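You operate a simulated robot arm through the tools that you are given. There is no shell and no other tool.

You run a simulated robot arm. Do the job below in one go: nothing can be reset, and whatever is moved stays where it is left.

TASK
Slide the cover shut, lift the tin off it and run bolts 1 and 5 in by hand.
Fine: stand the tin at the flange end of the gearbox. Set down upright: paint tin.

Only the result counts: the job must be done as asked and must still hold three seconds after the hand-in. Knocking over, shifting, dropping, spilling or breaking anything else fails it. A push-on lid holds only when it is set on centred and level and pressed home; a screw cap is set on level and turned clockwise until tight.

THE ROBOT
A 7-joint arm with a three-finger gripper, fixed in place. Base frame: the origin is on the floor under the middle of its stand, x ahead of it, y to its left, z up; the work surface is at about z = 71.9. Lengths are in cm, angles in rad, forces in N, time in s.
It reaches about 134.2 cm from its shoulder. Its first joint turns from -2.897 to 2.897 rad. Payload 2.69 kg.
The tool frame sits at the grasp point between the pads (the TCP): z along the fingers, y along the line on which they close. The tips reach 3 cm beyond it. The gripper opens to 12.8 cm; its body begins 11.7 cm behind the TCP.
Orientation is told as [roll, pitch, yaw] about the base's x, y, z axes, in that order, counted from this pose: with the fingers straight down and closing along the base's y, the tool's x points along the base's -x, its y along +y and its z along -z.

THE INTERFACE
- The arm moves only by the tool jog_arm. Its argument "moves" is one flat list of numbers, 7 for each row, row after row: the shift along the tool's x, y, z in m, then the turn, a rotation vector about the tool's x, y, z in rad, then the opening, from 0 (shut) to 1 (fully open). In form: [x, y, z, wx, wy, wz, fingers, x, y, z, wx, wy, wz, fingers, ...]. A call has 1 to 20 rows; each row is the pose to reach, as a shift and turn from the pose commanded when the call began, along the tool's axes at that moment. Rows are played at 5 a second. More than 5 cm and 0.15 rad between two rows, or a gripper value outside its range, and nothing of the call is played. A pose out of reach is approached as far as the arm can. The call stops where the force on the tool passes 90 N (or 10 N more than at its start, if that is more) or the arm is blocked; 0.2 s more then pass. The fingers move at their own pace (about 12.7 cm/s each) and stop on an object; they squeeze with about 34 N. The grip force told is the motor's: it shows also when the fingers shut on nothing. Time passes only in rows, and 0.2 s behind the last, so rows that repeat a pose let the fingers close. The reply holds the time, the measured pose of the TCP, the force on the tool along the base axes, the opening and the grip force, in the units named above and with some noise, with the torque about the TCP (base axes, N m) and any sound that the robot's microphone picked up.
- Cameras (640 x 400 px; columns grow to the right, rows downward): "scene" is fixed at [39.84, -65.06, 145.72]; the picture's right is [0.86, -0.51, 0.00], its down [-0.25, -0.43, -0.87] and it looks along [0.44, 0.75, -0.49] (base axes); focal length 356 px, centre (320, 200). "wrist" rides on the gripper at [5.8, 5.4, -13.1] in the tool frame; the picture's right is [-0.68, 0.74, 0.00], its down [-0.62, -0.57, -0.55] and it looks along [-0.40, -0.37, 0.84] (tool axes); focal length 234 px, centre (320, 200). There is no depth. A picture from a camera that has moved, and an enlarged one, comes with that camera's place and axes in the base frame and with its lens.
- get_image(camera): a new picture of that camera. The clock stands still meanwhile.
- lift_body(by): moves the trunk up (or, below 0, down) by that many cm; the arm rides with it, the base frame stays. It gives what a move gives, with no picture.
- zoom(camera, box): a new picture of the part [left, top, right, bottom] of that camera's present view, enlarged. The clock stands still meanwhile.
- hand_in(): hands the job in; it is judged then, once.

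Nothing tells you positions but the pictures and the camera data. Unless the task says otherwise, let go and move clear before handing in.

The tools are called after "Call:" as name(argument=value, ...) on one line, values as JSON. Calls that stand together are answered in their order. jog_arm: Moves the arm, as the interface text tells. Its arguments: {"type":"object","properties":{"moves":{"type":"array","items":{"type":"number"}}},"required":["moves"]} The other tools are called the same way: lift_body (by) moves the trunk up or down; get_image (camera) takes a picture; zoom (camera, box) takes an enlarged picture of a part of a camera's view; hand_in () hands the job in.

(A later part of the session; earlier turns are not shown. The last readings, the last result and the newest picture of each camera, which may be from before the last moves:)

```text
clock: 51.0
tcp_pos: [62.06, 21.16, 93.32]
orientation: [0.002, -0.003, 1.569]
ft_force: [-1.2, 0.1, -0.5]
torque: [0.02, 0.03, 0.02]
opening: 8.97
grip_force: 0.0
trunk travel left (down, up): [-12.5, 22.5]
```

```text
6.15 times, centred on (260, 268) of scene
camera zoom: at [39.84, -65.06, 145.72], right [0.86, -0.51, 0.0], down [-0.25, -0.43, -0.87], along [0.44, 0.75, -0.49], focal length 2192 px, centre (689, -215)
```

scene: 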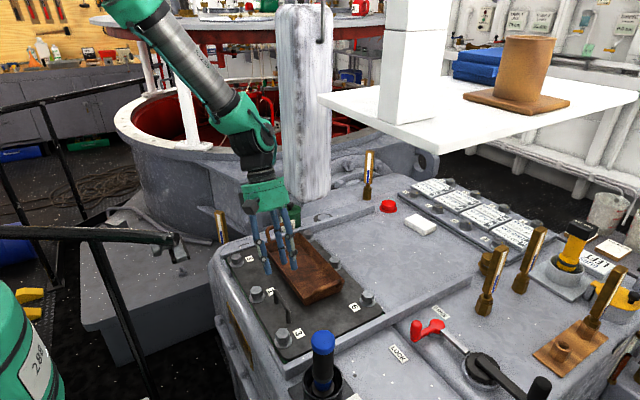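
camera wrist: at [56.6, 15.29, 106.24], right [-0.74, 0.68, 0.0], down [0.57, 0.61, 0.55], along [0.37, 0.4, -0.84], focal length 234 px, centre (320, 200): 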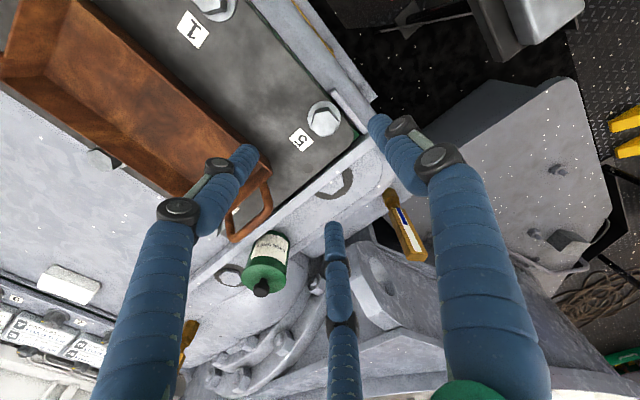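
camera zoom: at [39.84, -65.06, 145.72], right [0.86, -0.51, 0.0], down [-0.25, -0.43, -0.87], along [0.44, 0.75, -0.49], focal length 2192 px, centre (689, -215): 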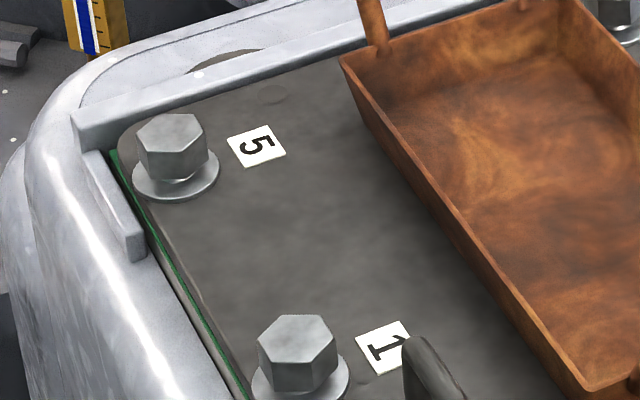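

The cover isn't skewed: all three left-hand bolts read x≈61.3. I'll compare the bolt heads at high zoom to see how far they stand proud.

Call:
zoom(camera="scene", box=[222, 245, 252, 275])

Call:
zoom(camera="scene", box=[240, 275, 280, 310])

Call:
zoom(camera="scene", box=[265, 315, 310, 355])

Call:
zoom(camera="scene", box=[320, 210, 390, 320])

```text
13.33 times, centred on (237, 260) of scene
camera zoom: at [39.84, -65.06, 145.72], right [0.86, -0.51, 0.0], down [-0.25, -0.43, -0.87], along [0.44, 0.75, -0.49], focal length 4749 px, centre (1427, -600)
```

zoom: 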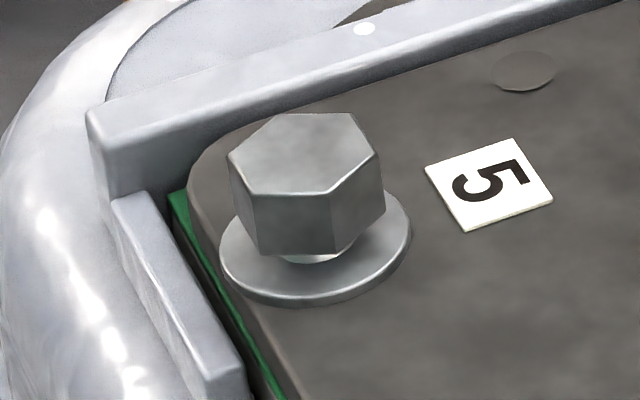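

```text
11.43 times, centred on (260, 292) of scene
camera zoom: at [39.84, -65.06, 145.72], right [0.86, -0.51, 0.0], down [-0.25, -0.43, -0.87], along [0.44, 0.75, -0.49], focal length 4070 px, centre (1006, -857)
```

zoom: 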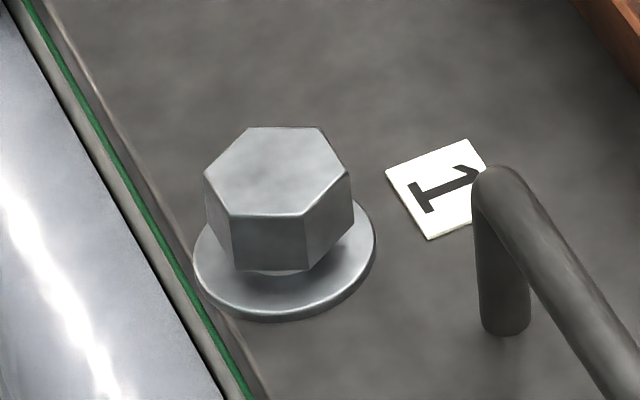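

```text
10.00 times, centred on (288, 335) of scene
camera zoom: at [39.84, -65.06, 145.72], right [0.86, -0.51, 0.0], down [-0.25, -0.43, -0.87], along [0.44, 0.75, -0.49], focal length 3562 px, centre (645, -1150)
```

zoom: 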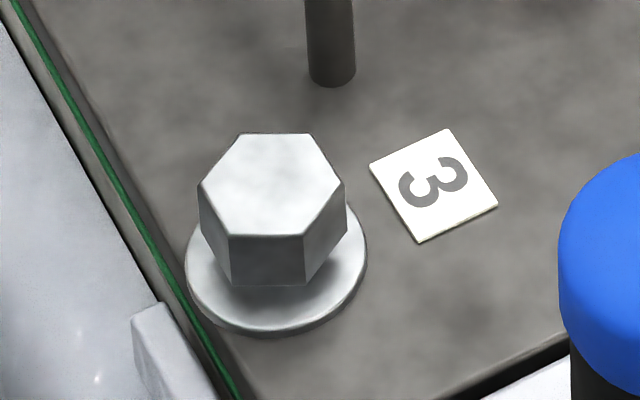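

```text
3.64 times, centred on (355, 265) of scene
camera zoom: at [39.84, -65.06, 145.72], right [0.86, -0.51, 0.0], down [-0.25, -0.43, -0.87], along [0.44, 0.75, -0.49], focal length 1295 px, centre (193, -36)
```

zoom: 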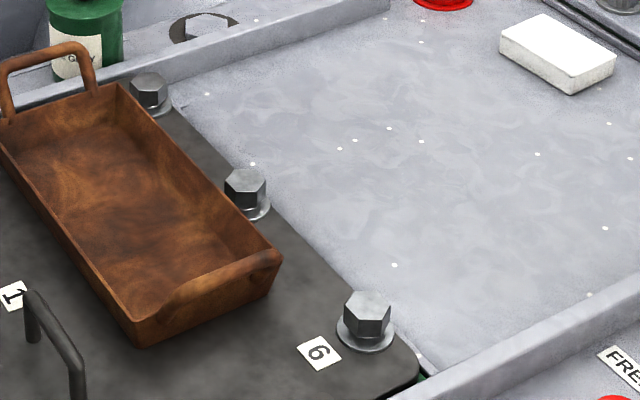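

Bolts 5 and 1 stand a little proud of their washers, with about a 0.5–0.7 cm gap. Bolt 5 is at about (61.3, 21.2) and its flats line up with the finger directions at this yaw. I'll come down above it part-closed and check the centring.

Call:
jog_arm(moves=[0, 0.003, 0.03, 0, 0, 0, 0.5, 0, 0.0075, 0.06, 0, 0, 0, 0.36, 0, 0.0075, 0.085, 0, 0, 0, 0.36, 0, 0.0075, 0.1, 0, 0, 0, 0.36])

Call:
get_image(camera="wrist")

Call:
zoom(camera="scene", box=[205, 215, 275, 285])

```text
clock: 52.0
tcp_pos: [61.29, 21.41, 83.27]
orientation: [0.001, 0.0, 1.569]
ft_force: [-0.2, 0.6, -0.3]
torque: [0.01, 0.02, 0.01]
opening: 4.62
grip_force: 0.0
trunk travel left (down, up): [-12.5, 22.5]
```

```text
taken
camera wrist: at [56.0, 15.51, 96.14], right [-0.74, 0.68, 0.0], down [0.57, 0.62, 0.55], along [0.37, 0.4, -0.84], focal length 234 px, centre (320, 200)
```

wrist: 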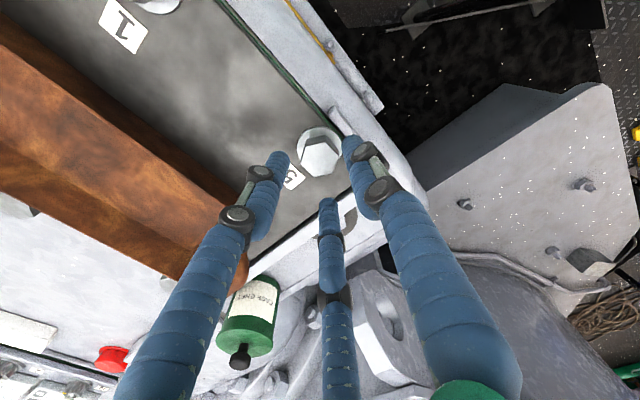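

```text
5.71 times, centred on (240, 250) of scene
camera zoom: at [39.84, -65.06, 145.72], right [0.86, -0.51, 0.0], down [-0.25, -0.43, -0.87], along [0.44, 0.75, -0.49], focal length 2035 px, centre (777, -86)
```

zoom: 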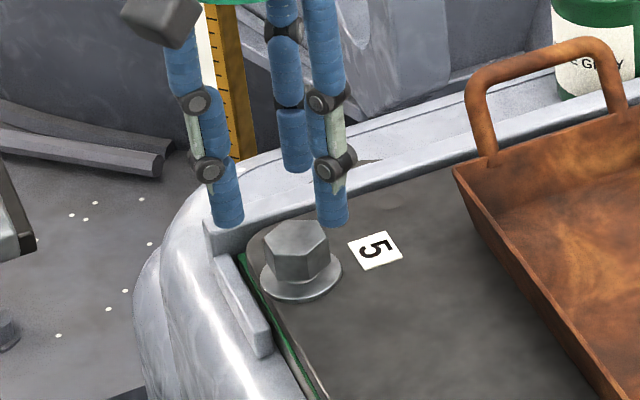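

I'll zoom in to refine bolt 5's centre relative to the tool axis.

Call:
zoom(camera="wrist", box=[280, 110, 360, 190])

Call:
zoom(camera="scene", box=[220, 230, 260, 275])

```text
5.00 times, centred on (320, 150) of wrist
camera zoom: at [56.0, 15.51, 96.14], right [-0.74, 0.68, 0.0], down [0.57, 0.62, 0.55], along [0.37, 0.4, -0.84], focal length 1171 px, centre (320, 450)
```

zoom: 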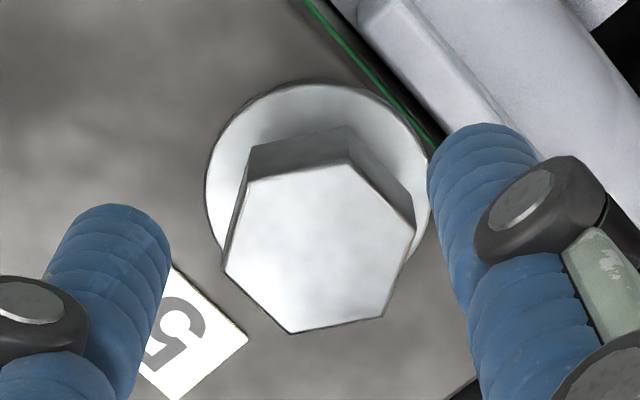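

```text
8.89 times, centred on (240, 252) of scene
camera zoom: at [39.84, -65.06, 145.72], right [0.86, -0.51, 0.0], down [-0.25, -0.43, -0.87], along [0.44, 0.75, -0.49], focal length 3166 px, centre (1031, -267)
```

zoom: 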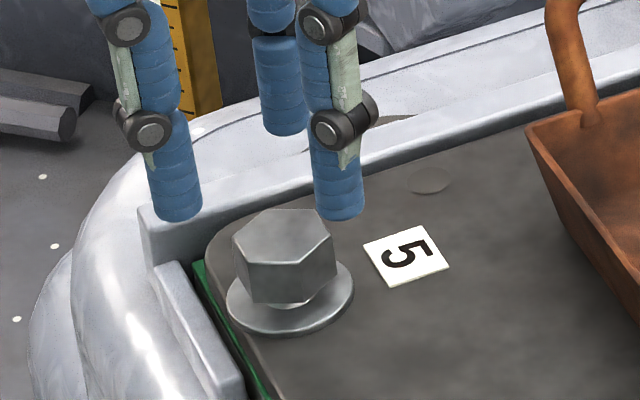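

I'll shift about 2 mm and lower the fingertips around the head, keeping them above the washer.

Call:
jog_arm(moves=[0.002, 0.002, 0.012, 0, 0, 0, 0.36, 0.002, 0.002, 0.024, 0, 0, 0, 0.36, 0.002, 0.002, 0.0335, 0, 0, 0, 0.36])

Call:
zoom(camera="wrist", box=[260, 120, 380, 220])

Call:
zoom(camera="scene", box=[210, 225, 270, 280])

```text
clock: 52.8
tcp_pos: [61.15, 21.29, 79.89]
orientation: [0.002, -0.001, 1.569]
ft_force: [-0.2, -0.6, 1.1]
torque: [0.03, 0.01, 0.02]
opening: 4.62
grip_force: 0.0
trunk travel left (down, up): [-12.5, 22.5]
```

```text
4.00 times, centred on (320, 170) of wrist
camera zoom: at [55.77, 15.33, 92.91], right [-0.74, 0.68, 0.0], down [0.57, 0.62, 0.55], along [0.37, 0.4, -0.84], focal length 937 px, centre (320, 320)
```

zoom: 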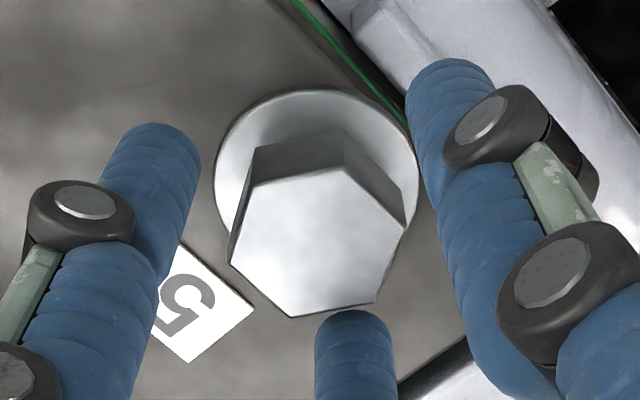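

```text
7.27 times, centred on (240, 252) of scene
camera zoom: at [39.84, -65.06, 145.72], right [0.86, -0.51, 0.0], down [-0.25, -0.43, -0.87], along [0.44, 0.75, -0.49], focal length 2590 px, centre (902, -182)
```

zoom: 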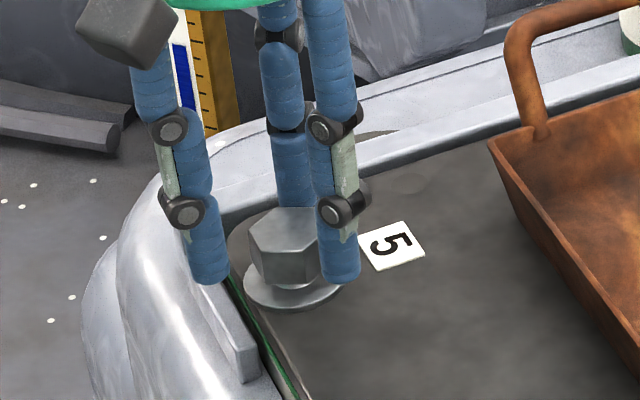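

The fingertips surround the hex head. I'll close on it gently and watch the side forces.

Call:
jog_arm(moves=[0, 0, 0, 0, 0, 0, 0.3, 0, 0, 0, 0, 0, 0, 0.25, 0, 0, 0, 0, 0, 0, 0.22, 0, 0, 0, 0, 0, 0, 0.2])

Call:
zoom(camera="wrist", box=[260, 120, 380, 220])

Call:
zoom(camera="scene", box=[210, 225, 270, 280])

```text
clock: 53.8
tcp_pos: [61.2, 21.29, 79.95]
orientation: [0.0, 0.0, 1.57]
ft_force: [9.8, 15.2, -1.3]
torque: [0.37, -0.3, 0.03]
opening: 3.74
grip_force: 8.6
trunk travel left (down, up): [-12.5, 22.5]
```

```text
4.00 times, centred on (320, 170) of wrist
camera zoom: at [55.85, 15.41, 92.93], right [-0.74, 0.68, 0.0], down [0.57, 0.62, 0.55], along [0.37, 0.4, -0.84], focal length 937 px, centre (320, 320)
```

zoom: 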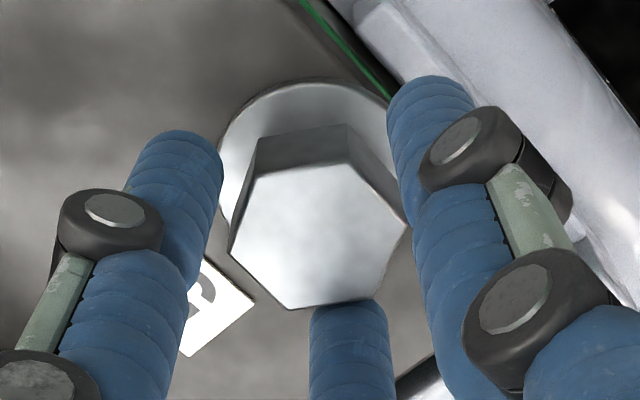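

```text
7.27 times, centred on (240, 252) of scene
camera zoom: at [39.84, -65.06, 145.72], right [0.86, -0.51, 0.0], down [-0.25, -0.43, -0.87], along [0.44, 0.75, -0.49], focal length 2590 px, centre (902, -182)
```

zoom: 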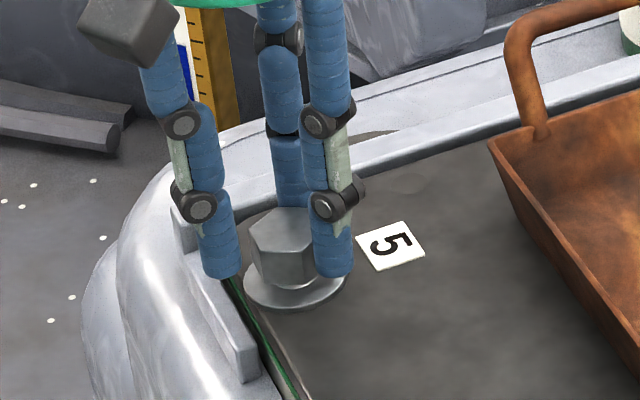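

The side force shows the tool sits slightly off in the +60° direction. I'll reopen a touch, shift that way and close again.

Call:
jog_arm(moves=[0, 0, 0, 0, 0, 0, 0.32, -0.0026, -0.0015, 0, 0, 0, 0, 0.32, -0.0026, -0.0015, 0, 0, 0, 0, 0.26, -0.0026, -0.0015, 0, 0, 0, 0, 0.22, -0.0026, -0.0015, 0, 0, 0, 0, 0.2])

Call:
zoom(camera="wrist", box=[260, 120, 380, 220])

```text
clock: 55.0
tcp_pos: [61.31, 21.47, 79.97]
orientation: [0.0, 0.002, 1.569]
ft_force: [3.1, 6.9, -2.2]
torque: [0.16, -0.1, 0.04]
opening: 3.39
grip_force: 6.0
trunk travel left (down, up): [-12.5, 22.5]
```

```text
4.00 times, centred on (320, 170) of wrist
camera zoom: at [55.91, 15.59, 92.93], right [-0.74, 0.68, 0.0], down [0.57, 0.62, 0.55], along [0.37, 0.4, -0.84], focal length 937 px, centre (320, 320)
```

zoom: 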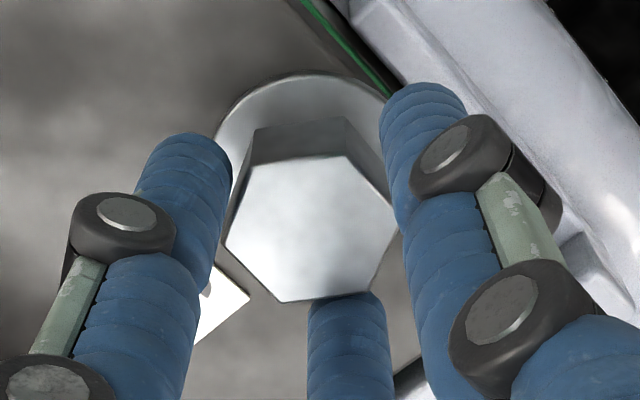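

That's better. I'll make one more small shift the same way and close again.

Call:
jog_arm(moves=[0, 0, 0, 0, 0, 0, 0.3, -0.0018, -0.001, 0, 0, 0, 0, 0.3, -0.0018, -0.001, 0, 0, 0, 0, 0.24, -0.0018, -0.001, 0, 0, 0, 0, 0.2, -0.0018, -0.001, 0, 0, 0, 0, 0.15, -0.0018, -0.001, 0, 0, 0, 0, 0.15])

Call:
zoom(camera="wrist", box=[260, 120, 380, 220])

```text
clock: 56.4
tcp_pos: [61.29, 21.59, 80.0]
orientation: [0.0, 0.0, 1.57]
ft_force: [9.1, -19.6, -0.9]
torque: [-0.54, -0.2, -0.03]
opening: 3.35
grip_force: 10.6
trunk travel left (down, up): [-12.5, 22.5]
```

```text
4.00 times, centred on (320, 170) of wrist
camera zoom: at [56.03, 15.66, 92.94], right [-0.74, 0.68, 0.0], down [0.57, 0.61, 0.55], along [0.37, 0.4, -0.84], focal length 937 px, centre (320, 320)
```

zoom: 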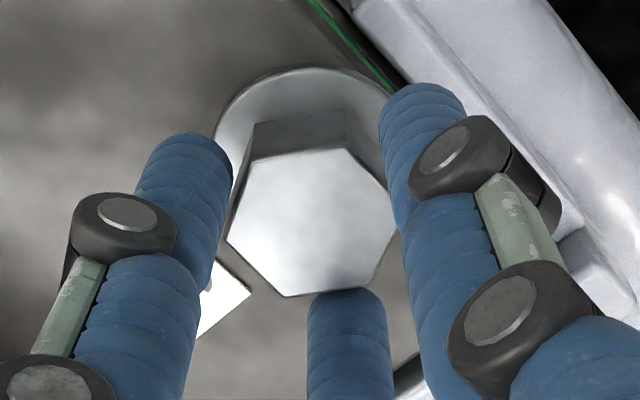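

Now the other finger leads, which implies the bolt is about 0.4 cm further in +x. I'll shift and try again.

Call:
jog_arm(moves=[0, 0, 0, 0, 0, 0, 0.32, 0.0006, -0.004, 0, 0, 0, 0, 0.32, 0.0006, -0.004, 0, 0, 0, 0, 0.26, 0.0006, -0.004, 0, 0, 0, 0, 0.22, 0.0006, -0.004, 0, 0, 0, 0, 0.18, 0.0006, -0.004, 0, 0, 0, 0, 0.18])

Call:
zoom(camera="wrist", box=[260, 120, 380, 220])

```text
clock: 57.8
tcp_pos: [61.69, 21.62, 79.95]
orientation: [0.003, 0.001, 1.569]
ft_force: [-5.6, -4.5, -3.1]
torque: [-0.16, 0.22, 0.0]
opening: 3.12
grip_force: 44.7
trunk travel left (down, up): [-12.5, 22.5]
```

```text
4.00 times, centred on (320, 170) of wrist
camera zoom: at [56.32, 15.63, 92.88], right [-0.74, 0.68, 0.0], down [0.57, 0.62, 0.55], along [0.37, 0.4, -0.84], focal length 937 px, centre (320, 320)
```

zoom: 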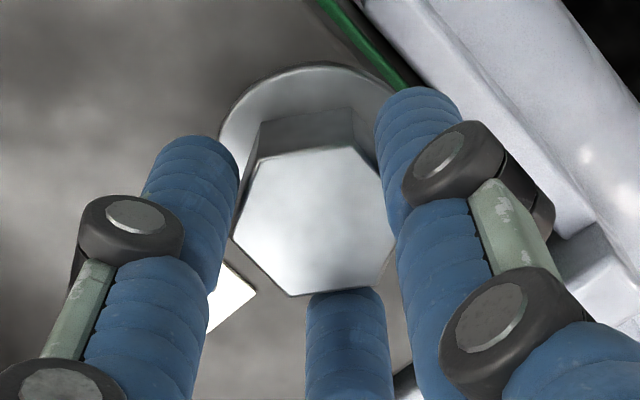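

All three fingers now bear on the flats (3.1 cm across) with little side force. I'll start turning clockwise by a small amount to feel the thread.

Call:
jog_arm(moves=[0, 0, 0, 0, 0, 0, 0.12, 0, 0, 0, 0, 0, 0.1, 0.12, 0, 0, 0, 0, 0, 0.2, 0.12, 0, 0, 0, 0, 0, 0.3, 0.12, 0, 0, 0, 0, 0, 0.4, 0.12])

Call:
zoom(camera="wrist", box=[260, 120, 380, 220])

Call:
zoom(camera="scene", box=[210, 225, 270, 280])

```text
clock: 59.0
tcp_pos: [61.7, 21.4, 79.93]
orientation: [-0.001, 0.0, 1.167]
ft_force: [-5.0, -0.9, -9.0]
torque: [-0.09, 0.5, 0.05]
opening: 3.13
grip_force: 45.0
trunk travel left (down, up): [-12.5, 22.5]
```

```text
4.00 times, centred on (320, 170) of wrist
camera zoom: at [54.58, 18.19, 92.85], right [-0.41, 0.91, 0.0], down [0.76, 0.34, 0.55], along [0.5, 0.23, -0.84], focal length 937 px, centre (320, 320)
```

zoom: 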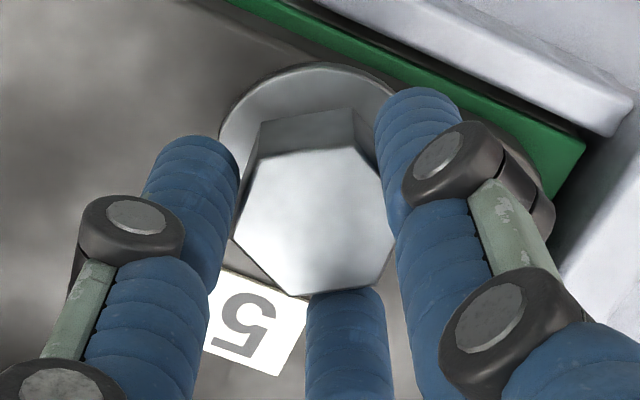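

```text
7.27 times, centred on (240, 252) of scene
camera zoom: at [39.84, -65.06, 145.72], right [0.86, -0.51, 0.0], down [-0.25, -0.43, -0.87], along [0.44, 0.75, -0.49], focal length 2590 px, centre (902, -182)
```

zoom: 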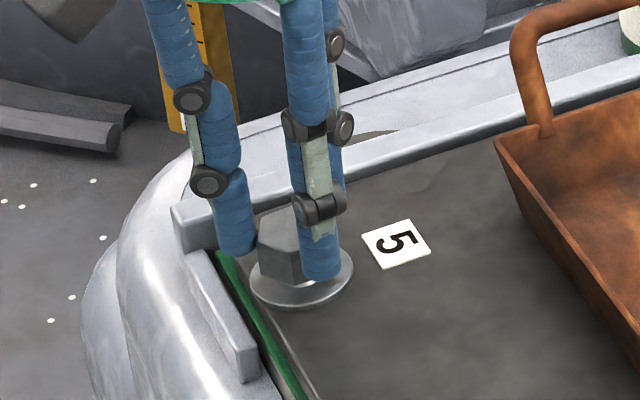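

The bolt turned, but the green strip by the lip widened. Centring on the bolt dragged the cover about 0.35 cm off its stop, so I'll pull it back against the stop with the bolt in hand before turning further.

Call:
jog_arm(moves=[0.0006, 0.0014, 0, 0, 0, 0, 0.12, 0.0012, 0.0028, 0, 0, 0, 0, 0.12])

Call:
jog_arm(moves=[0.0003, 0.0007, 0, 0, 0, 0, 0.12, 0.0003, 0.0007, 0, 0, 0, 0, 0.12])

Call:
zoom(camera="wrist", box=[260, 120, 380, 220])

Call:
zoom(camera="scene", box=[210, 225, 270, 280])

```text
clock: 59.6
tcp_pos: [61.57, 21.55, 79.88]
orientation: [0.0, 0.0, 1.169]
ft_force: [5.5, -3.5, -10.1]
torque: [0.33, -0.65, -0.05]
opening: 3.09
grip_force: 45.1
trunk travel left (down, up): [-12.5, 22.5]
```

```text
clock: 60.2
tcp_pos: [61.35, 21.52, 79.97]
orientation: [0.0, 0.001, 1.169]
ft_force: [12.5, -7.9, -13.2]
torque: [-0.03, -0.51, 0.02]
opening: 3.13
grip_force: 45.7
trunk travel left (down, up): [-12.5, 22.5]
```

```text
4.00 times, centred on (320, 170) of wrist
camera zoom: at [54.29, 18.17, 92.85], right [-0.41, 0.91, 0.0], down [0.76, 0.35, 0.55], along [0.5, 0.23, -0.84], focal length 937 px, centre (320, 320)
```

zoom: 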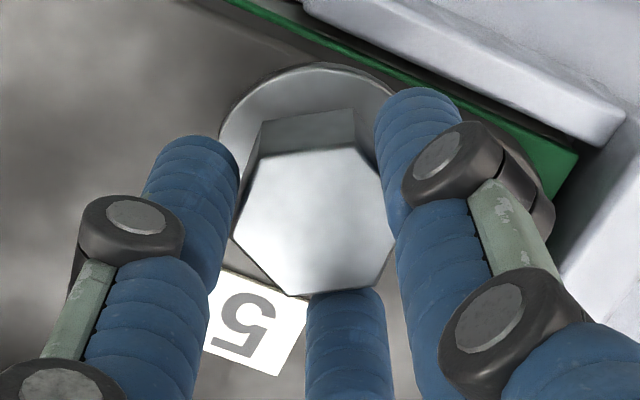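

```text
7.27 times, centred on (240, 252) of scene
camera zoom: at [39.84, -65.06, 145.72], right [0.86, -0.51, 0.0], down [-0.25, -0.43, -0.87], along [0.44, 0.75, -0.49], focal length 2590 px, centre (902, -182)
```

zoom: 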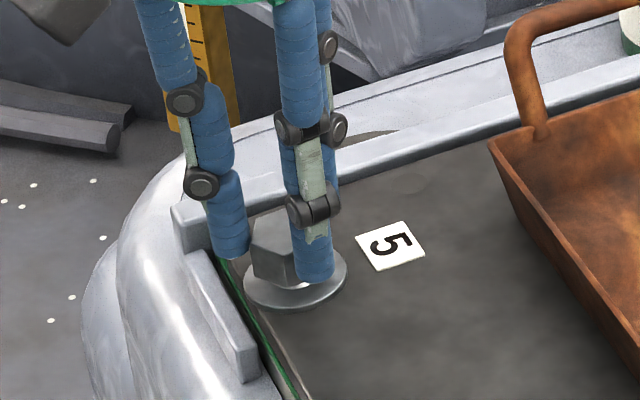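

The cover is back against its stop (12 N reaction), matching the original shut picture. The tool feels a downward pull, so the thread is drawing in. I'll keep turning and follow it down a little.

Call:
jog_arm(moves=[0, 0, 0.001, 0, 0, 0.1, 0.12, 0, 0, 0.001, 0, 0, 0.2, 0.12, 0, 0, 0.001, 0, 0, 0.3, 0.12, 0, 0, 0.001, 0, 0, 0.4, 0.12])

Call:
zoom(camera="scene", box=[210, 225, 270, 280])

```text
clock: 61.2
tcp_pos: [61.49, 21.4, 79.85]
orientation: [0.002, -0.003, 0.769]
ft_force: [18.3, -7.9, 1.1]
torque: [-0.27, -0.49, 0.04]
opening: 3.1
grip_force: 45.7
trunk travel left (down, up): [-12.5, 22.5]
```

```text
7.27 times, centred on (240, 252) of scene
camera zoom: at [39.84, -65.06, 145.72], right [0.86, -0.51, 0.0], down [-0.25, -0.43, -0.87], along [0.44, 0.75, -0.49], focal length 2590 px, centre (902, -182)
```

zoom: 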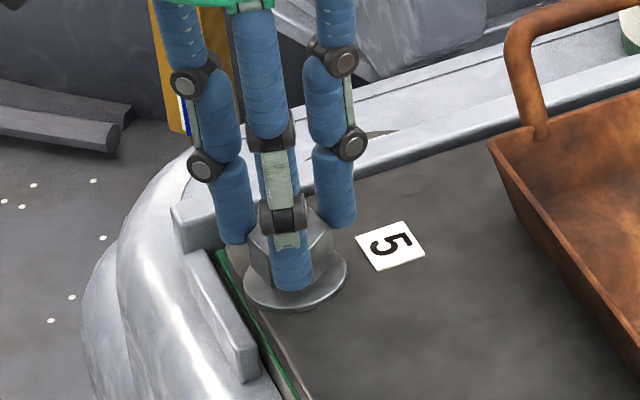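

The z load is near zero now, and the cover is held against its stop. I'll turn a larger arc clockwise and read the vertical force to gauge the pitch.

Call:
jog_arm(moves=[0, 0, 0, 0, 0, 0.13, 0.12, 0, 0, 0, 0, 0, 0.26, 0.12, 0, 0, 0, 0, 0, 0.39, 0.12, 0, 0, 0, 0, 0, 0.52, 0.12, 0, 0, 0, 0, 0, 0.65, 0.12, 0, 0, 0, 0, 0, 0.78, 0.12])

Call:
zoom(camera="scene", box=[210, 225, 270, 280])

Call:
get_image(camera="scene")

```text
clock: 62.6
tcp_pos: [61.43, 21.55, 79.74]
orientation: [0.0, 0.0, -0.013]
ft_force: [26.0, -3.8, -6.9]
torque: [-0.01, -0.66, 0.02]
opening: 3.11
grip_force: 44.8
trunk travel left (down, up): [-12.5, 22.5]
```

```text
7.27 times, centred on (240, 252) of scene
camera zoom: at [39.84, -65.06, 145.72], right [0.86, -0.51, 0.0], down [-0.25, -0.43, -0.87], along [0.44, 0.75, -0.49], focal length 2590 px, centre (902, -182)
```

zoom: 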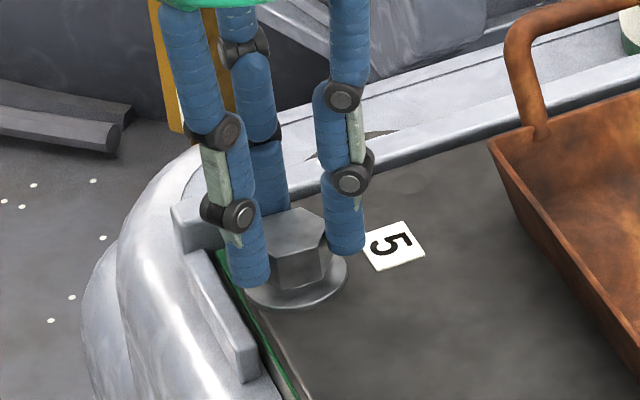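

```text
taken
```

scene: 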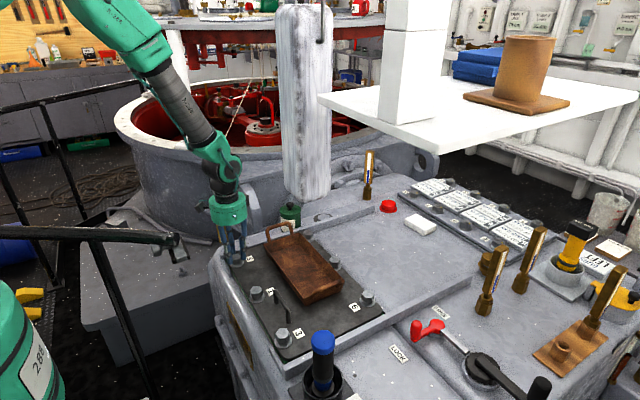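

The head is visibly closing on its washer. I'll ease the side load a little and carry on clockwise while following down.

Call:
jog_arm(moves=[-0.001, 0, 0.0004, 0, 0, 0.13, 0.12, -0.001, 0, 0.0008, 0, 0, 0.26, 0.12, -0.001, 0, 0.001, 0, 0, 0.39, 0.12, -0.001, 0, 0.001, 0, 0, 0.52, 0.12, -0.001, 0, 0.001, 0, 0, 0.65, 0.12, -0.001, 0, 0.001, 0, 0, 0.78, 0.12])

Call:
zoom(camera="scene", box=[210, 225, 270, 280])

```text
clock: 64.0
tcp_pos: [61.42, 21.57, 79.78]
orientation: [0.0, 0.0, -0.793]
ft_force: [12.2, -6.9, 3.4]
torque: [-0.22, -0.25, 0.01]
opening: 3.15
grip_force: 45.1
trunk travel left (down, up): [-12.5, 22.5]
```

```text
7.27 times, centred on (240, 252) of scene
camera zoom: at [39.84, -65.06, 145.72], right [0.86, -0.51, 0.0], down [-0.25, -0.43, -0.87], along [0.44, 0.75, -0.49], focal length 2590 px, centre (902, -182)
```

zoom: 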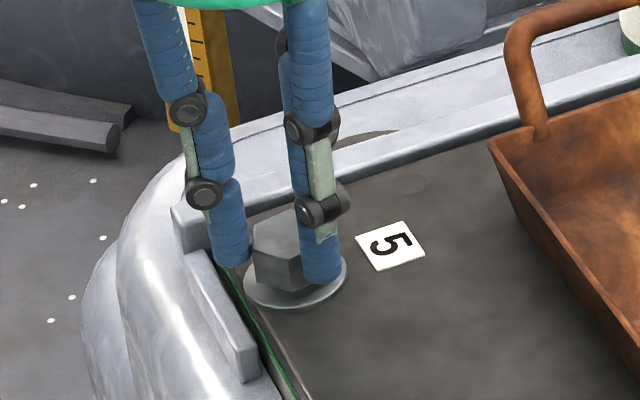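

The bolt is still turning freely with a torque of about 0. I'll continue another 45°.

Call:
jog_arm(moves=[0, 0, 0, 0, 0, 0.13, 0.12, 0, 0, 0.0004, 0, 0, 0.26, 0.12, 0, 0, 0.0006, 0, 0, 0.39, 0.12, 0, 0, 0.0008, 0, 0, 0.52, 0.12, 0, 0, 0.001, 0, 0, 0.65, 0.12, 0, 0, 0.001, 0, 0, 0.78, 0.12])

Call:
zoom(camera="scene", box=[210, 225, 270, 280])

Call:
get_image(camera="scene")

```text
clock: 65.4
tcp_pos: [61.62, 21.51, 79.58]
orientation: [-0.002, 0.0, -1.573]
ft_force: [10.3, 2.5, -5.3]
torque: [0.08, -0.13, 0.03]
opening: 3.09
grip_force: 44.6
trunk travel left (down, up): [-12.5, 22.5]
```

```text
7.27 times, centred on (240, 252) of scene
camera zoom: at [39.84, -65.06, 145.72], right [0.86, -0.51, 0.0], down [-0.25, -0.43, -0.87], along [0.44, 0.75, -0.49], focal length 2590 px, centre (902, -182)
```

zoom: 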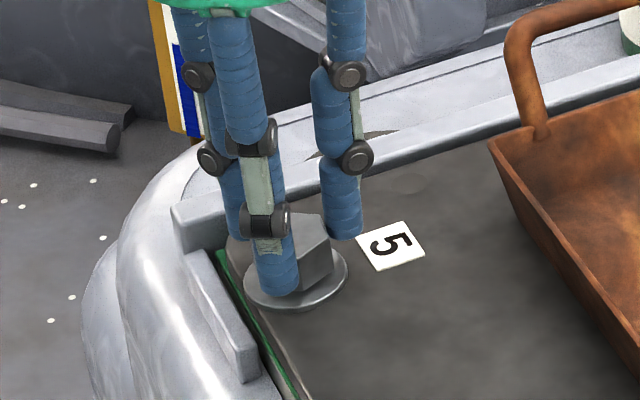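

```text
taken
```

scene: 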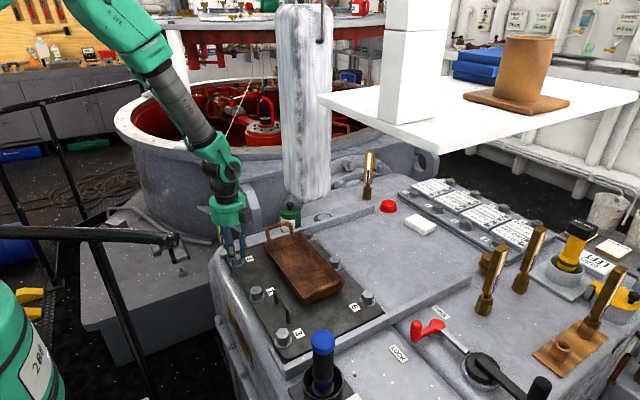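

Half a turn is in and the wrist still has range. I'll continue clockwise.

Call:
jog_arm(moves=[0, 0, 0.0003, 0, 0, 0.13, 0.12, 0, 0, 0.0006, 0, 0, 0.26, 0.12, 0, 0, 0.0009, 0, 0, 0.39, 0.12, 0, 0, 0.0011, 0, 0, 0.52, 0.12, 0, 0, 0.0013, 0, 0, 0.65, 0.12, 0, 0, 0.0013, 0, 0, 0.78, 0.12])

Call:
zoom(camera="scene", box=[210, 225, 270, 280])

```text
clock: 66.8
tcp_pos: [61.52, 21.55, 79.61]
orientation: [-0.001, 0.001, -2.352]
ft_force: [10.3, -1.3, 1.9]
torque: [-0.02, -0.24, 0.01]
opening: 3.13
grip_force: 44.6
trunk travel left (down, up): [-12.5, 22.5]
```

```text
7.27 times, centred on (240, 252) of scene
camera zoom: at [39.84, -65.06, 145.72], right [0.86, -0.51, 0.0], down [-0.25, -0.43, -0.87], along [0.44, 0.75, -0.49], focal length 2590 px, centre (902, -182)
```

zoom: 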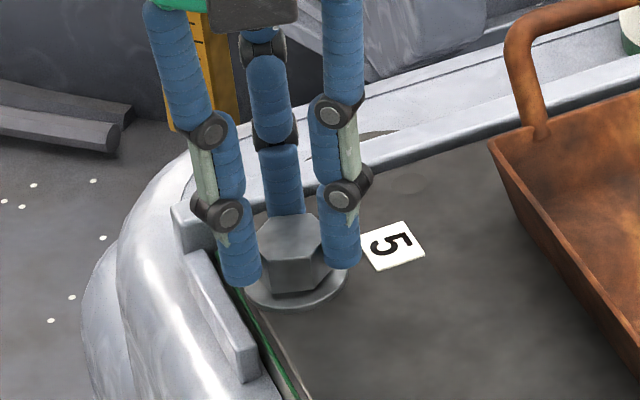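

The pitch seems to be about 6 mm per turn, so there's not much left. I'll turn a bit further, watching the torque.

Call:
jog_arm(moves=[0, 0, 0.0002, 0, 0, 0.13, 0.12, 0, 0, 0.0004, 0, 0, 0.26, 0.12, 0, 0, 0.0006, 0, 0, 0.39, 0.12, 0, 0, 0.0006, 0, 0, 0.5, 0.12])

Call:
zoom(camera="scene", box=[220, 235, 260, 275])

Call:
get_image(camera="wrist")

```text
clock: 67.8
tcp_pos: [59.14, 21.43, 79.65]
orientation: [-0.016, -0.043, -2.662]
ft_force: [-17.2, 37.1, -4.4]
torque: [0.89, 0.62, 0.82]
opening: 3.35
grip_force: 12.9
out of reach, approached as far as the arm can: row 3, 4
trunk travel left (down, up): [-12.5, 22.5]
stopped in row 4: the force on the tool passed its limit at 132 N (the readings are from after the stop); the commanded pose is now the measured one
```

```text
10.00 times, centred on (240, 255) of scene
camera zoom: at [39.84, -65.06, 145.72], right [0.86, -0.51, 0.0], down [-0.25, -0.43, -0.87], along [0.44, 0.75, -0.49], focal length 3562 px, centre (1120, -350)
```

zoom: 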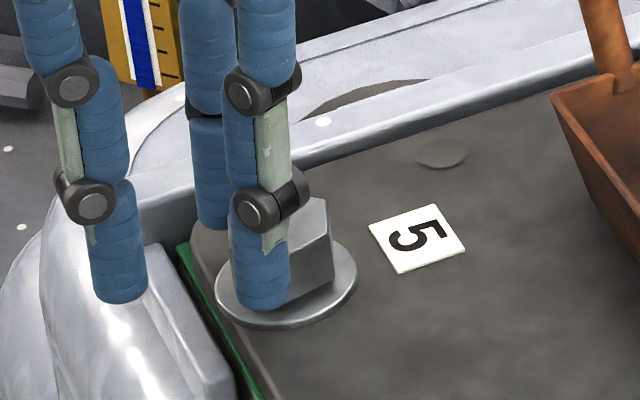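

```text
taken
camera wrist: at [67.49, 19.45, 92.27], right [-0.26, -0.97, 0.02], down [-0.78, 0.22, 0.58], along [-0.57, 0.14, -0.81], focal length 234 px, centre (320, 200)
```

wrist: 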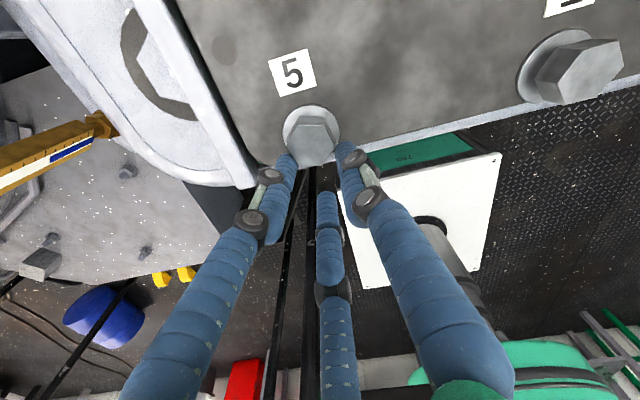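

The wrist ran out of travel and the grip slipped off the head towards -x. I'll open the fingers, rise straight up and check the bolt and cover.

Call:
jog_arm(moves=[0, 0, 0, 0, 0, 0, 0.3, 0, 0, 0, 0, 0, 0, 0.4, 0, 0, 0, 0, 0, 0, 0.45, 0, 0, -0.01, 0, 0, 0, 0.45, 0, 0, -0.03, 0, 0, 0, 0.45, 0, 0, -0.06, 0, 0, 0, 0.45])

Call:
zoom(camera="scene", box=[200, 210, 400, 370])

Call:
zoom(camera="scene", box=[220, 235, 260, 275])

Call:
get_image(camera="wrist")

```text
clock: 69.2
tcp_pos: [59.69, 21.22, 85.57]
orientation: [-0.017, -0.043, -2.665]
ft_force: [-0.2, -0.1, -0.4]
torque: [0.01, 0.02, 0.02]
opening: 5.77
grip_force: 0.0
trunk travel left (down, up): [-12.5, 22.5]
```

```text
2.50 times, centred on (300, 290) of scene
camera zoom: at [39.84, -65.06, 145.72], right [0.86, -0.51, 0.0], down [-0.25, -0.43, -0.87], along [0.44, 0.75, -0.49], focal length 890 px, centre (370, -25)
```

zoom: 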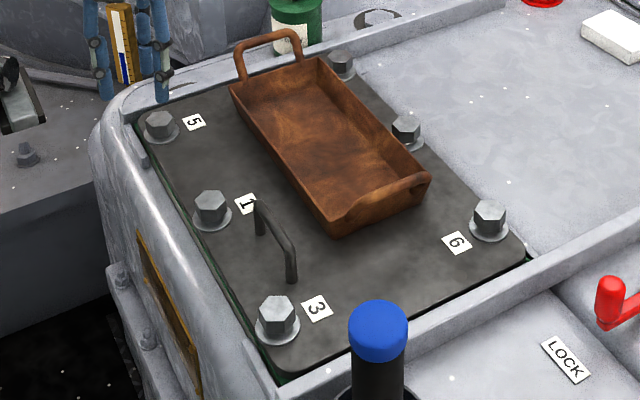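

```text
10.00 times, centred on (240, 255) of scene
camera zoom: at [39.84, -65.06, 145.72], right [0.86, -0.51, 0.0], down [-0.25, -0.43, -0.87], along [0.44, 0.75, -0.49], focal length 3562 px, centre (1120, -350)
```

zoom: 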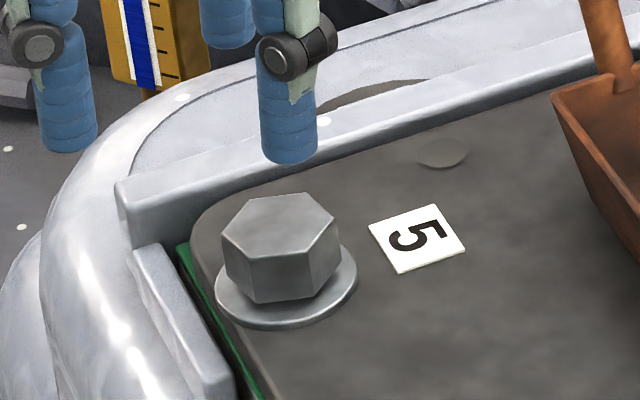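

```text
taken
camera wrist: at [67.99, 19.14, 98.22], right [-0.26, -0.96, 0.02], down [-0.78, 0.22, 0.58], along [-0.57, 0.14, -0.81], focal length 234 px, centre (320, 200)
```

wrist: 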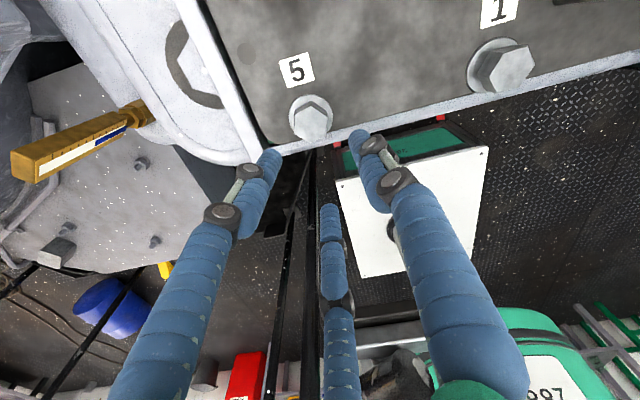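

Bolt 5's head now sits on its washer, and the cover hasn't moved. I'll level the tool, unwind the wrist and re-grip bolt 5 to make sure it's snug.

Call:
jog_arm(moves=[0, 0, -0.005, -0.017, 0.043, 0, 0.45, 0, 0, -0.005, -0.017, 0.043, 0, 0.45])

Call:
jog_arm(moves=[0.003, 0.001, 0, 0, 0, -0.14, 0.45, 0.006, 0.002, 0, 0, 0, -0.28, 0.45, 0.009, 0.003, 0, 0, 0, -0.42, 0.45, 0.012, 0.004, 0, 0, 0, -0.56, 0.45, 0.015, 0.005, 0, 0, 0, -0.7, 0.45, 0.017, 0.0053, 0, 0, 0, -0.84, 0.45, 0.017, 0.0053, 0, 0, 0, -0.98, 0.45, 0.017, 0.0053, 0, 0, 0, -1.12, 0.45, 0.017, 0.0053, 0, 0, 0, -1.26, 0.45, 0.017, 0.0053, 0, 0, 0, -1.4, 0.45, 0.017, 0.0053, 0, 0, 0, -1.54, 0.45, 0.017, 0.0053, 0, 0, 0, -1.68, 0.45, 0.017, 0.0053, 0, 0, 0, -1.82, 0.45, 0.017, 0.0053, 0, 0, 0, -1.96, 0.45, 0.017, 0.0053, 0, 0, 0, -2.1, 0.45, 0.017, 0.0053, 0, 0, 0, -2.14, 0.45])

Call:
get_image(camera="wrist")

Call:
zoom(camera="wrist", box=[270, 100, 370, 190])

```text
clock: 69.8
tcp_pos: [59.66, 21.21, 86.32]
orientation: [-0.003, 0.005, -2.664]
ft_force: [-0.2, 0.0, -0.5]
torque: [-0.02, 0.0, 0.0]
opening: 5.75
grip_force: 0.1
trunk travel left (down, up): [-12.5, 22.5]
```

```text
clock: 73.2
tcp_pos: [61.56, 21.57, 86.08]
orientation: [0.001, 0.001, -0.522]
ft_force: [-0.2, 0.0, -0.3]
torque: [0.01, 0.01, 0.02]
opening: 5.8
grip_force: 0.1
trunk travel left (down, up): [-12.5, 22.5]
```

```text
taken
camera wrist: at [59.06, 29.11, 99.07], right [0.95, 0.3, 0.0], down [0.25, -0.8, 0.55], along [0.17, -0.52, -0.84], focal length 234 px, centre (320, 200)
```

wrist: 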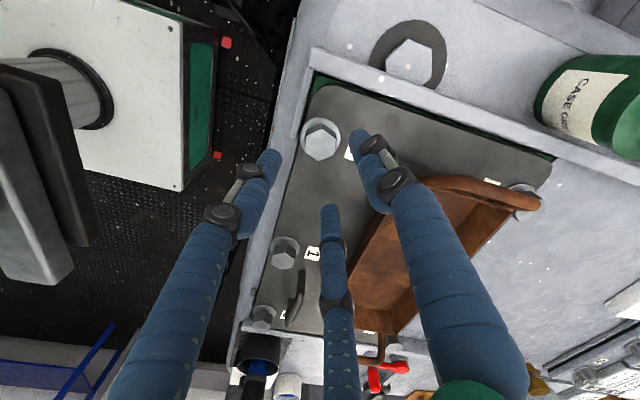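

```text
4.44 times, centred on (320, 145) of wrist
camera zoom: at [59.06, 29.11, 99.07], right [0.95, 0.3, 0.0], down [0.25, -0.8, 0.55], along [0.17, -0.52, -0.84], focal length 1041 px, centre (320, 444)
```

zoom: 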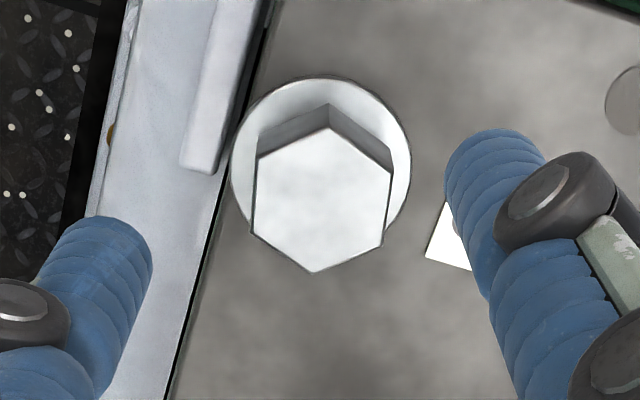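

The hex flats now sit at about 12°, so I'll rotate by that amount, descend around the head again and close gently.

Call:
jog_arm(moves=[0, 0, 0.02, 0, 0, -0.11, 0.4, 0, 0, 0.045, 0, 0, -0.21, 0.36, 0, 0, 0.06, 0, 0, -0.21, 0.36, 0, 0, 0.066, 0, 0, -0.21, 0.36])

Call:
zoom(camera="wrist", box=[260, 120, 380, 220])

Call:
zoom(camera="scene", box=[210, 225, 270, 280])

```text
clock: 74.2
tcp_pos: [61.66, 21.51, 79.61]
orientation: [0.001, -0.002, -0.314]
ft_force: [-0.7, 0.3, 0.5]
torque: [-0.01, 0.03, 0.03]
opening: 4.61
grip_force: 0.1
trunk travel left (down, up): [-12.5, 22.5]
```

```text
4.00 times, centred on (320, 170) of wrist
camera zoom: at [57.73, 28.39, 92.54], right [0.87, 0.49, 0.0], down [0.41, -0.73, 0.55], along [0.27, -0.48, -0.84], focal length 937 px, centre (320, 320)
```

zoom: 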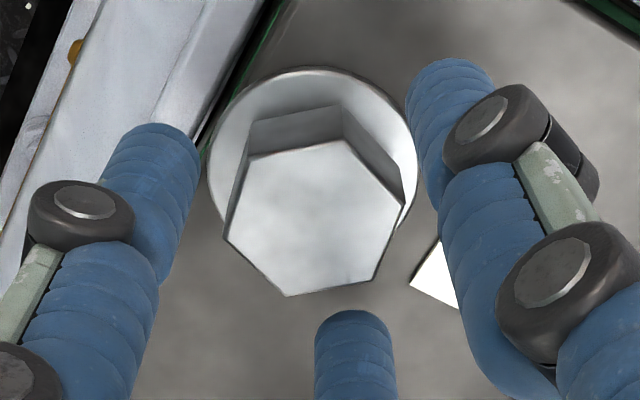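

```text
7.27 times, centred on (240, 252) of scene
camera zoom: at [39.84, -65.06, 145.72], right [0.86, -0.51, 0.0], down [-0.25, -0.43, -0.87], along [0.44, 0.75, -0.49], focal length 2590 px, centre (902, -182)
```

zoom: 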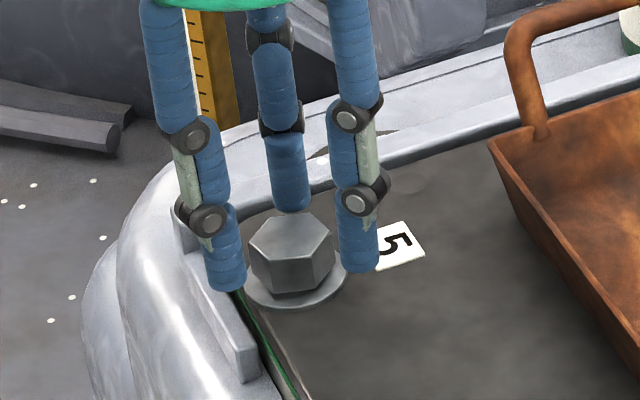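

The head sits where it appeared when properly centred before. I'll close gently.

Call:
jog_arm(moves=[0, 0, 0, 0, 0, 0, 0.3, 0, 0, 0, 0, 0, 0, 0.26, 0, 0, 0, 0, 0, 0, 0.23, 0, 0, 0, 0, 0, 0, 0.21, 0, 0, 0, 0, 0, 0, 0.21])

Call:
zoom(camera="wrist", box=[260, 120, 380, 220])

Call:
zoom(camera="scene", box=[210, 225, 270, 280])

```text
clock: 75.4
tcp_pos: [61.5, 21.58, 79.59]
orientation: [0.002, 0.001, -0.315]
ft_force: [-8.9, -1.3, -0.4]
torque: [-0.09, 0.25, 0.0]
opening: 3.26
grip_force: 4.2
trunk travel left (down, up): [-12.5, 22.5]
```

```text
4.00 times, centred on (320, 170) of wrist
camera zoom: at [57.66, 28.37, 92.53], right [0.87, 0.49, 0.0], down [0.41, -0.73, 0.55], along [0.27, -0.48, -0.84], focal length 937 px, centre (320, 320)
```

zoom: 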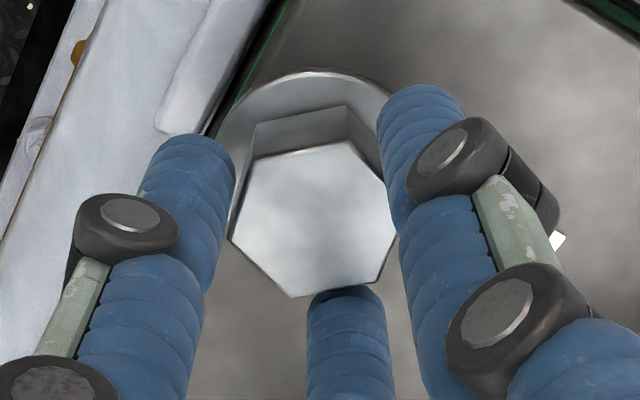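

```text
7.27 times, centred on (240, 252) of scene
camera zoom: at [39.84, -65.06, 145.72], right [0.86, -0.51, 0.0], down [-0.25, -0.43, -0.87], along [0.44, 0.75, -0.49], focal length 2590 px, centre (902, -182)
```

zoom: 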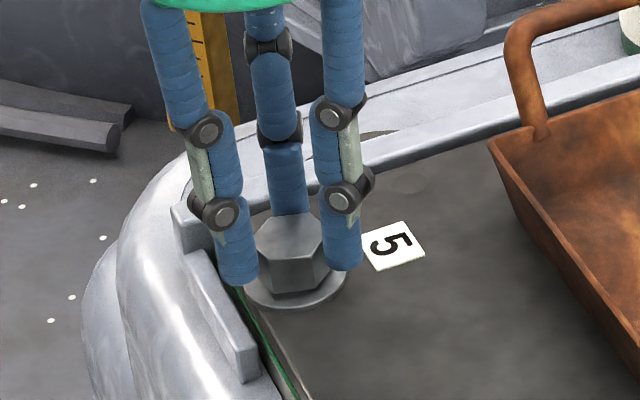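

I'll nudge 1 mm towards -x, squeeze, then turn clockwise feeling for resistance.

Call:
jog_arm(moves=[0.001, -0.0003, 0, 0, 0, 0, 0.2, 0.001, -0.0003, 0, 0, 0, 0, 0.15, 0.001, -0.0003, 0, 0, 0, 0, 0.12])

Call:
jog_arm(moves=[0, 0, 0, 0, 0, 0.1, 0.12, 0, 0, 0, 0, 0, 0.2, 0.12])

Call:
jog_arm(moves=[0, 0, 0, 0, 0, 0.1, 0.12, 0, 0, 0, 0, 0, 0.2, 0.12, 0, 0, 0, 0, 0, 0.3, 0.12])

Call:
zoom(camera="scene", box=[210, 225, 270, 280])

```text
clock: 76.2
tcp_pos: [61.54, 21.59, 79.67]
orientation: [0.003, -0.001, -0.316]
ft_force: [-1.3, -14.9, -6.5]
torque: [-0.35, -0.15, 0.03]
opening: 3.13
grip_force: 44.9
trunk travel left (down, up): [-12.5, 22.5]
```

```text
clock: 76.8
tcp_pos: [61.45, 21.47, 79.57]
orientation: [0.004, 0.0, -0.516]
ft_force: [5.4, -27.9, -3.6]
torque: [-0.86, -0.23, 0.02]
opening: 3.14
grip_force: 44.7
trunk travel left (down, up): [-12.5, 22.5]
```

```text
clock: 77.6
tcp_pos: [61.51, 21.62, 79.49]
orientation: [0.003, 0.002, -0.816]
ft_force: [7.0, -32.2, -5.7]
torque: [-0.87, -0.36, -0.01]
opening: 3.12
grip_force: 45.2
trunk travel left (down, up): [-12.5, 22.5]
```

```text
7.27 times, centred on (240, 252) of scene
camera zoom: at [39.84, -65.06, 145.72], right [0.86, -0.51, 0.0], down [-0.25, -0.43, -0.87], along [0.44, 0.75, -0.49], focal length 2590 px, centre (902, -182)
```

zoom: 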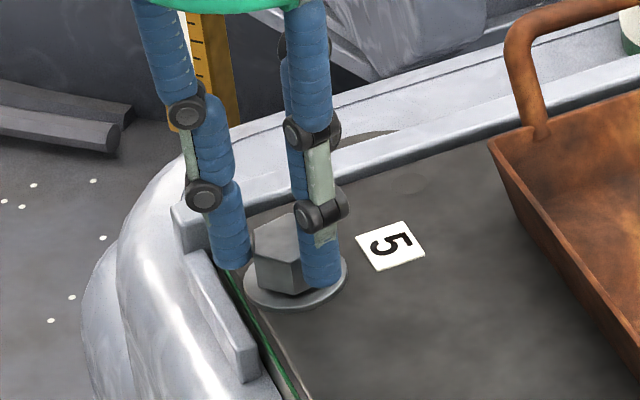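

The bolt still turns freely. I'll relieve the side load and continue clockwise, following down.

Call:
jog_arm(moves=[-0.0008, -0.0007, 0.0003, 0, 0, 0.1, 0.12, -0.0016, -0.0014, 0.0006, 0, 0, 0.22, 0.12, -0.0016, -0.0014, 0.0008, 0, 0, 0.35, 0.12, -0.0016, -0.0014, 0.0008, 0, 0, 0.48, 0.12, -0.0016, -0.0014, 0.0008, 0, 0, 0.6, 0.12])

Call:
zoom(camera="scene", box=[210, 225, 270, 280])

```text
clock: 78.8
tcp_pos: [61.46, 21.43, 79.5]
orientation: [0.002, 0.003, -1.417]
ft_force: [-3.4, 11.5, -10.4]
torque: [0.35, 0.04, 0.04]
opening: 3.12
grip_force: 45.0
trunk travel left (down, up): [-12.5, 22.5]
```

```text
7.27 times, centred on (240, 252) of scene
camera zoom: at [39.84, -65.06, 145.72], right [0.86, -0.51, 0.0], down [-0.25, -0.43, -0.87], along [0.44, 0.75, -0.49], focal length 2590 px, centre (902, -182)
```

zoom: 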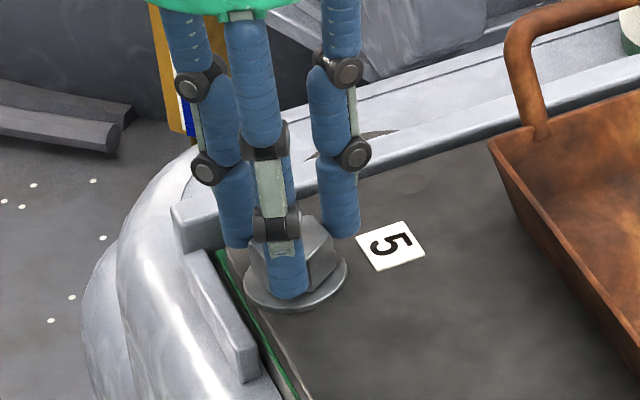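

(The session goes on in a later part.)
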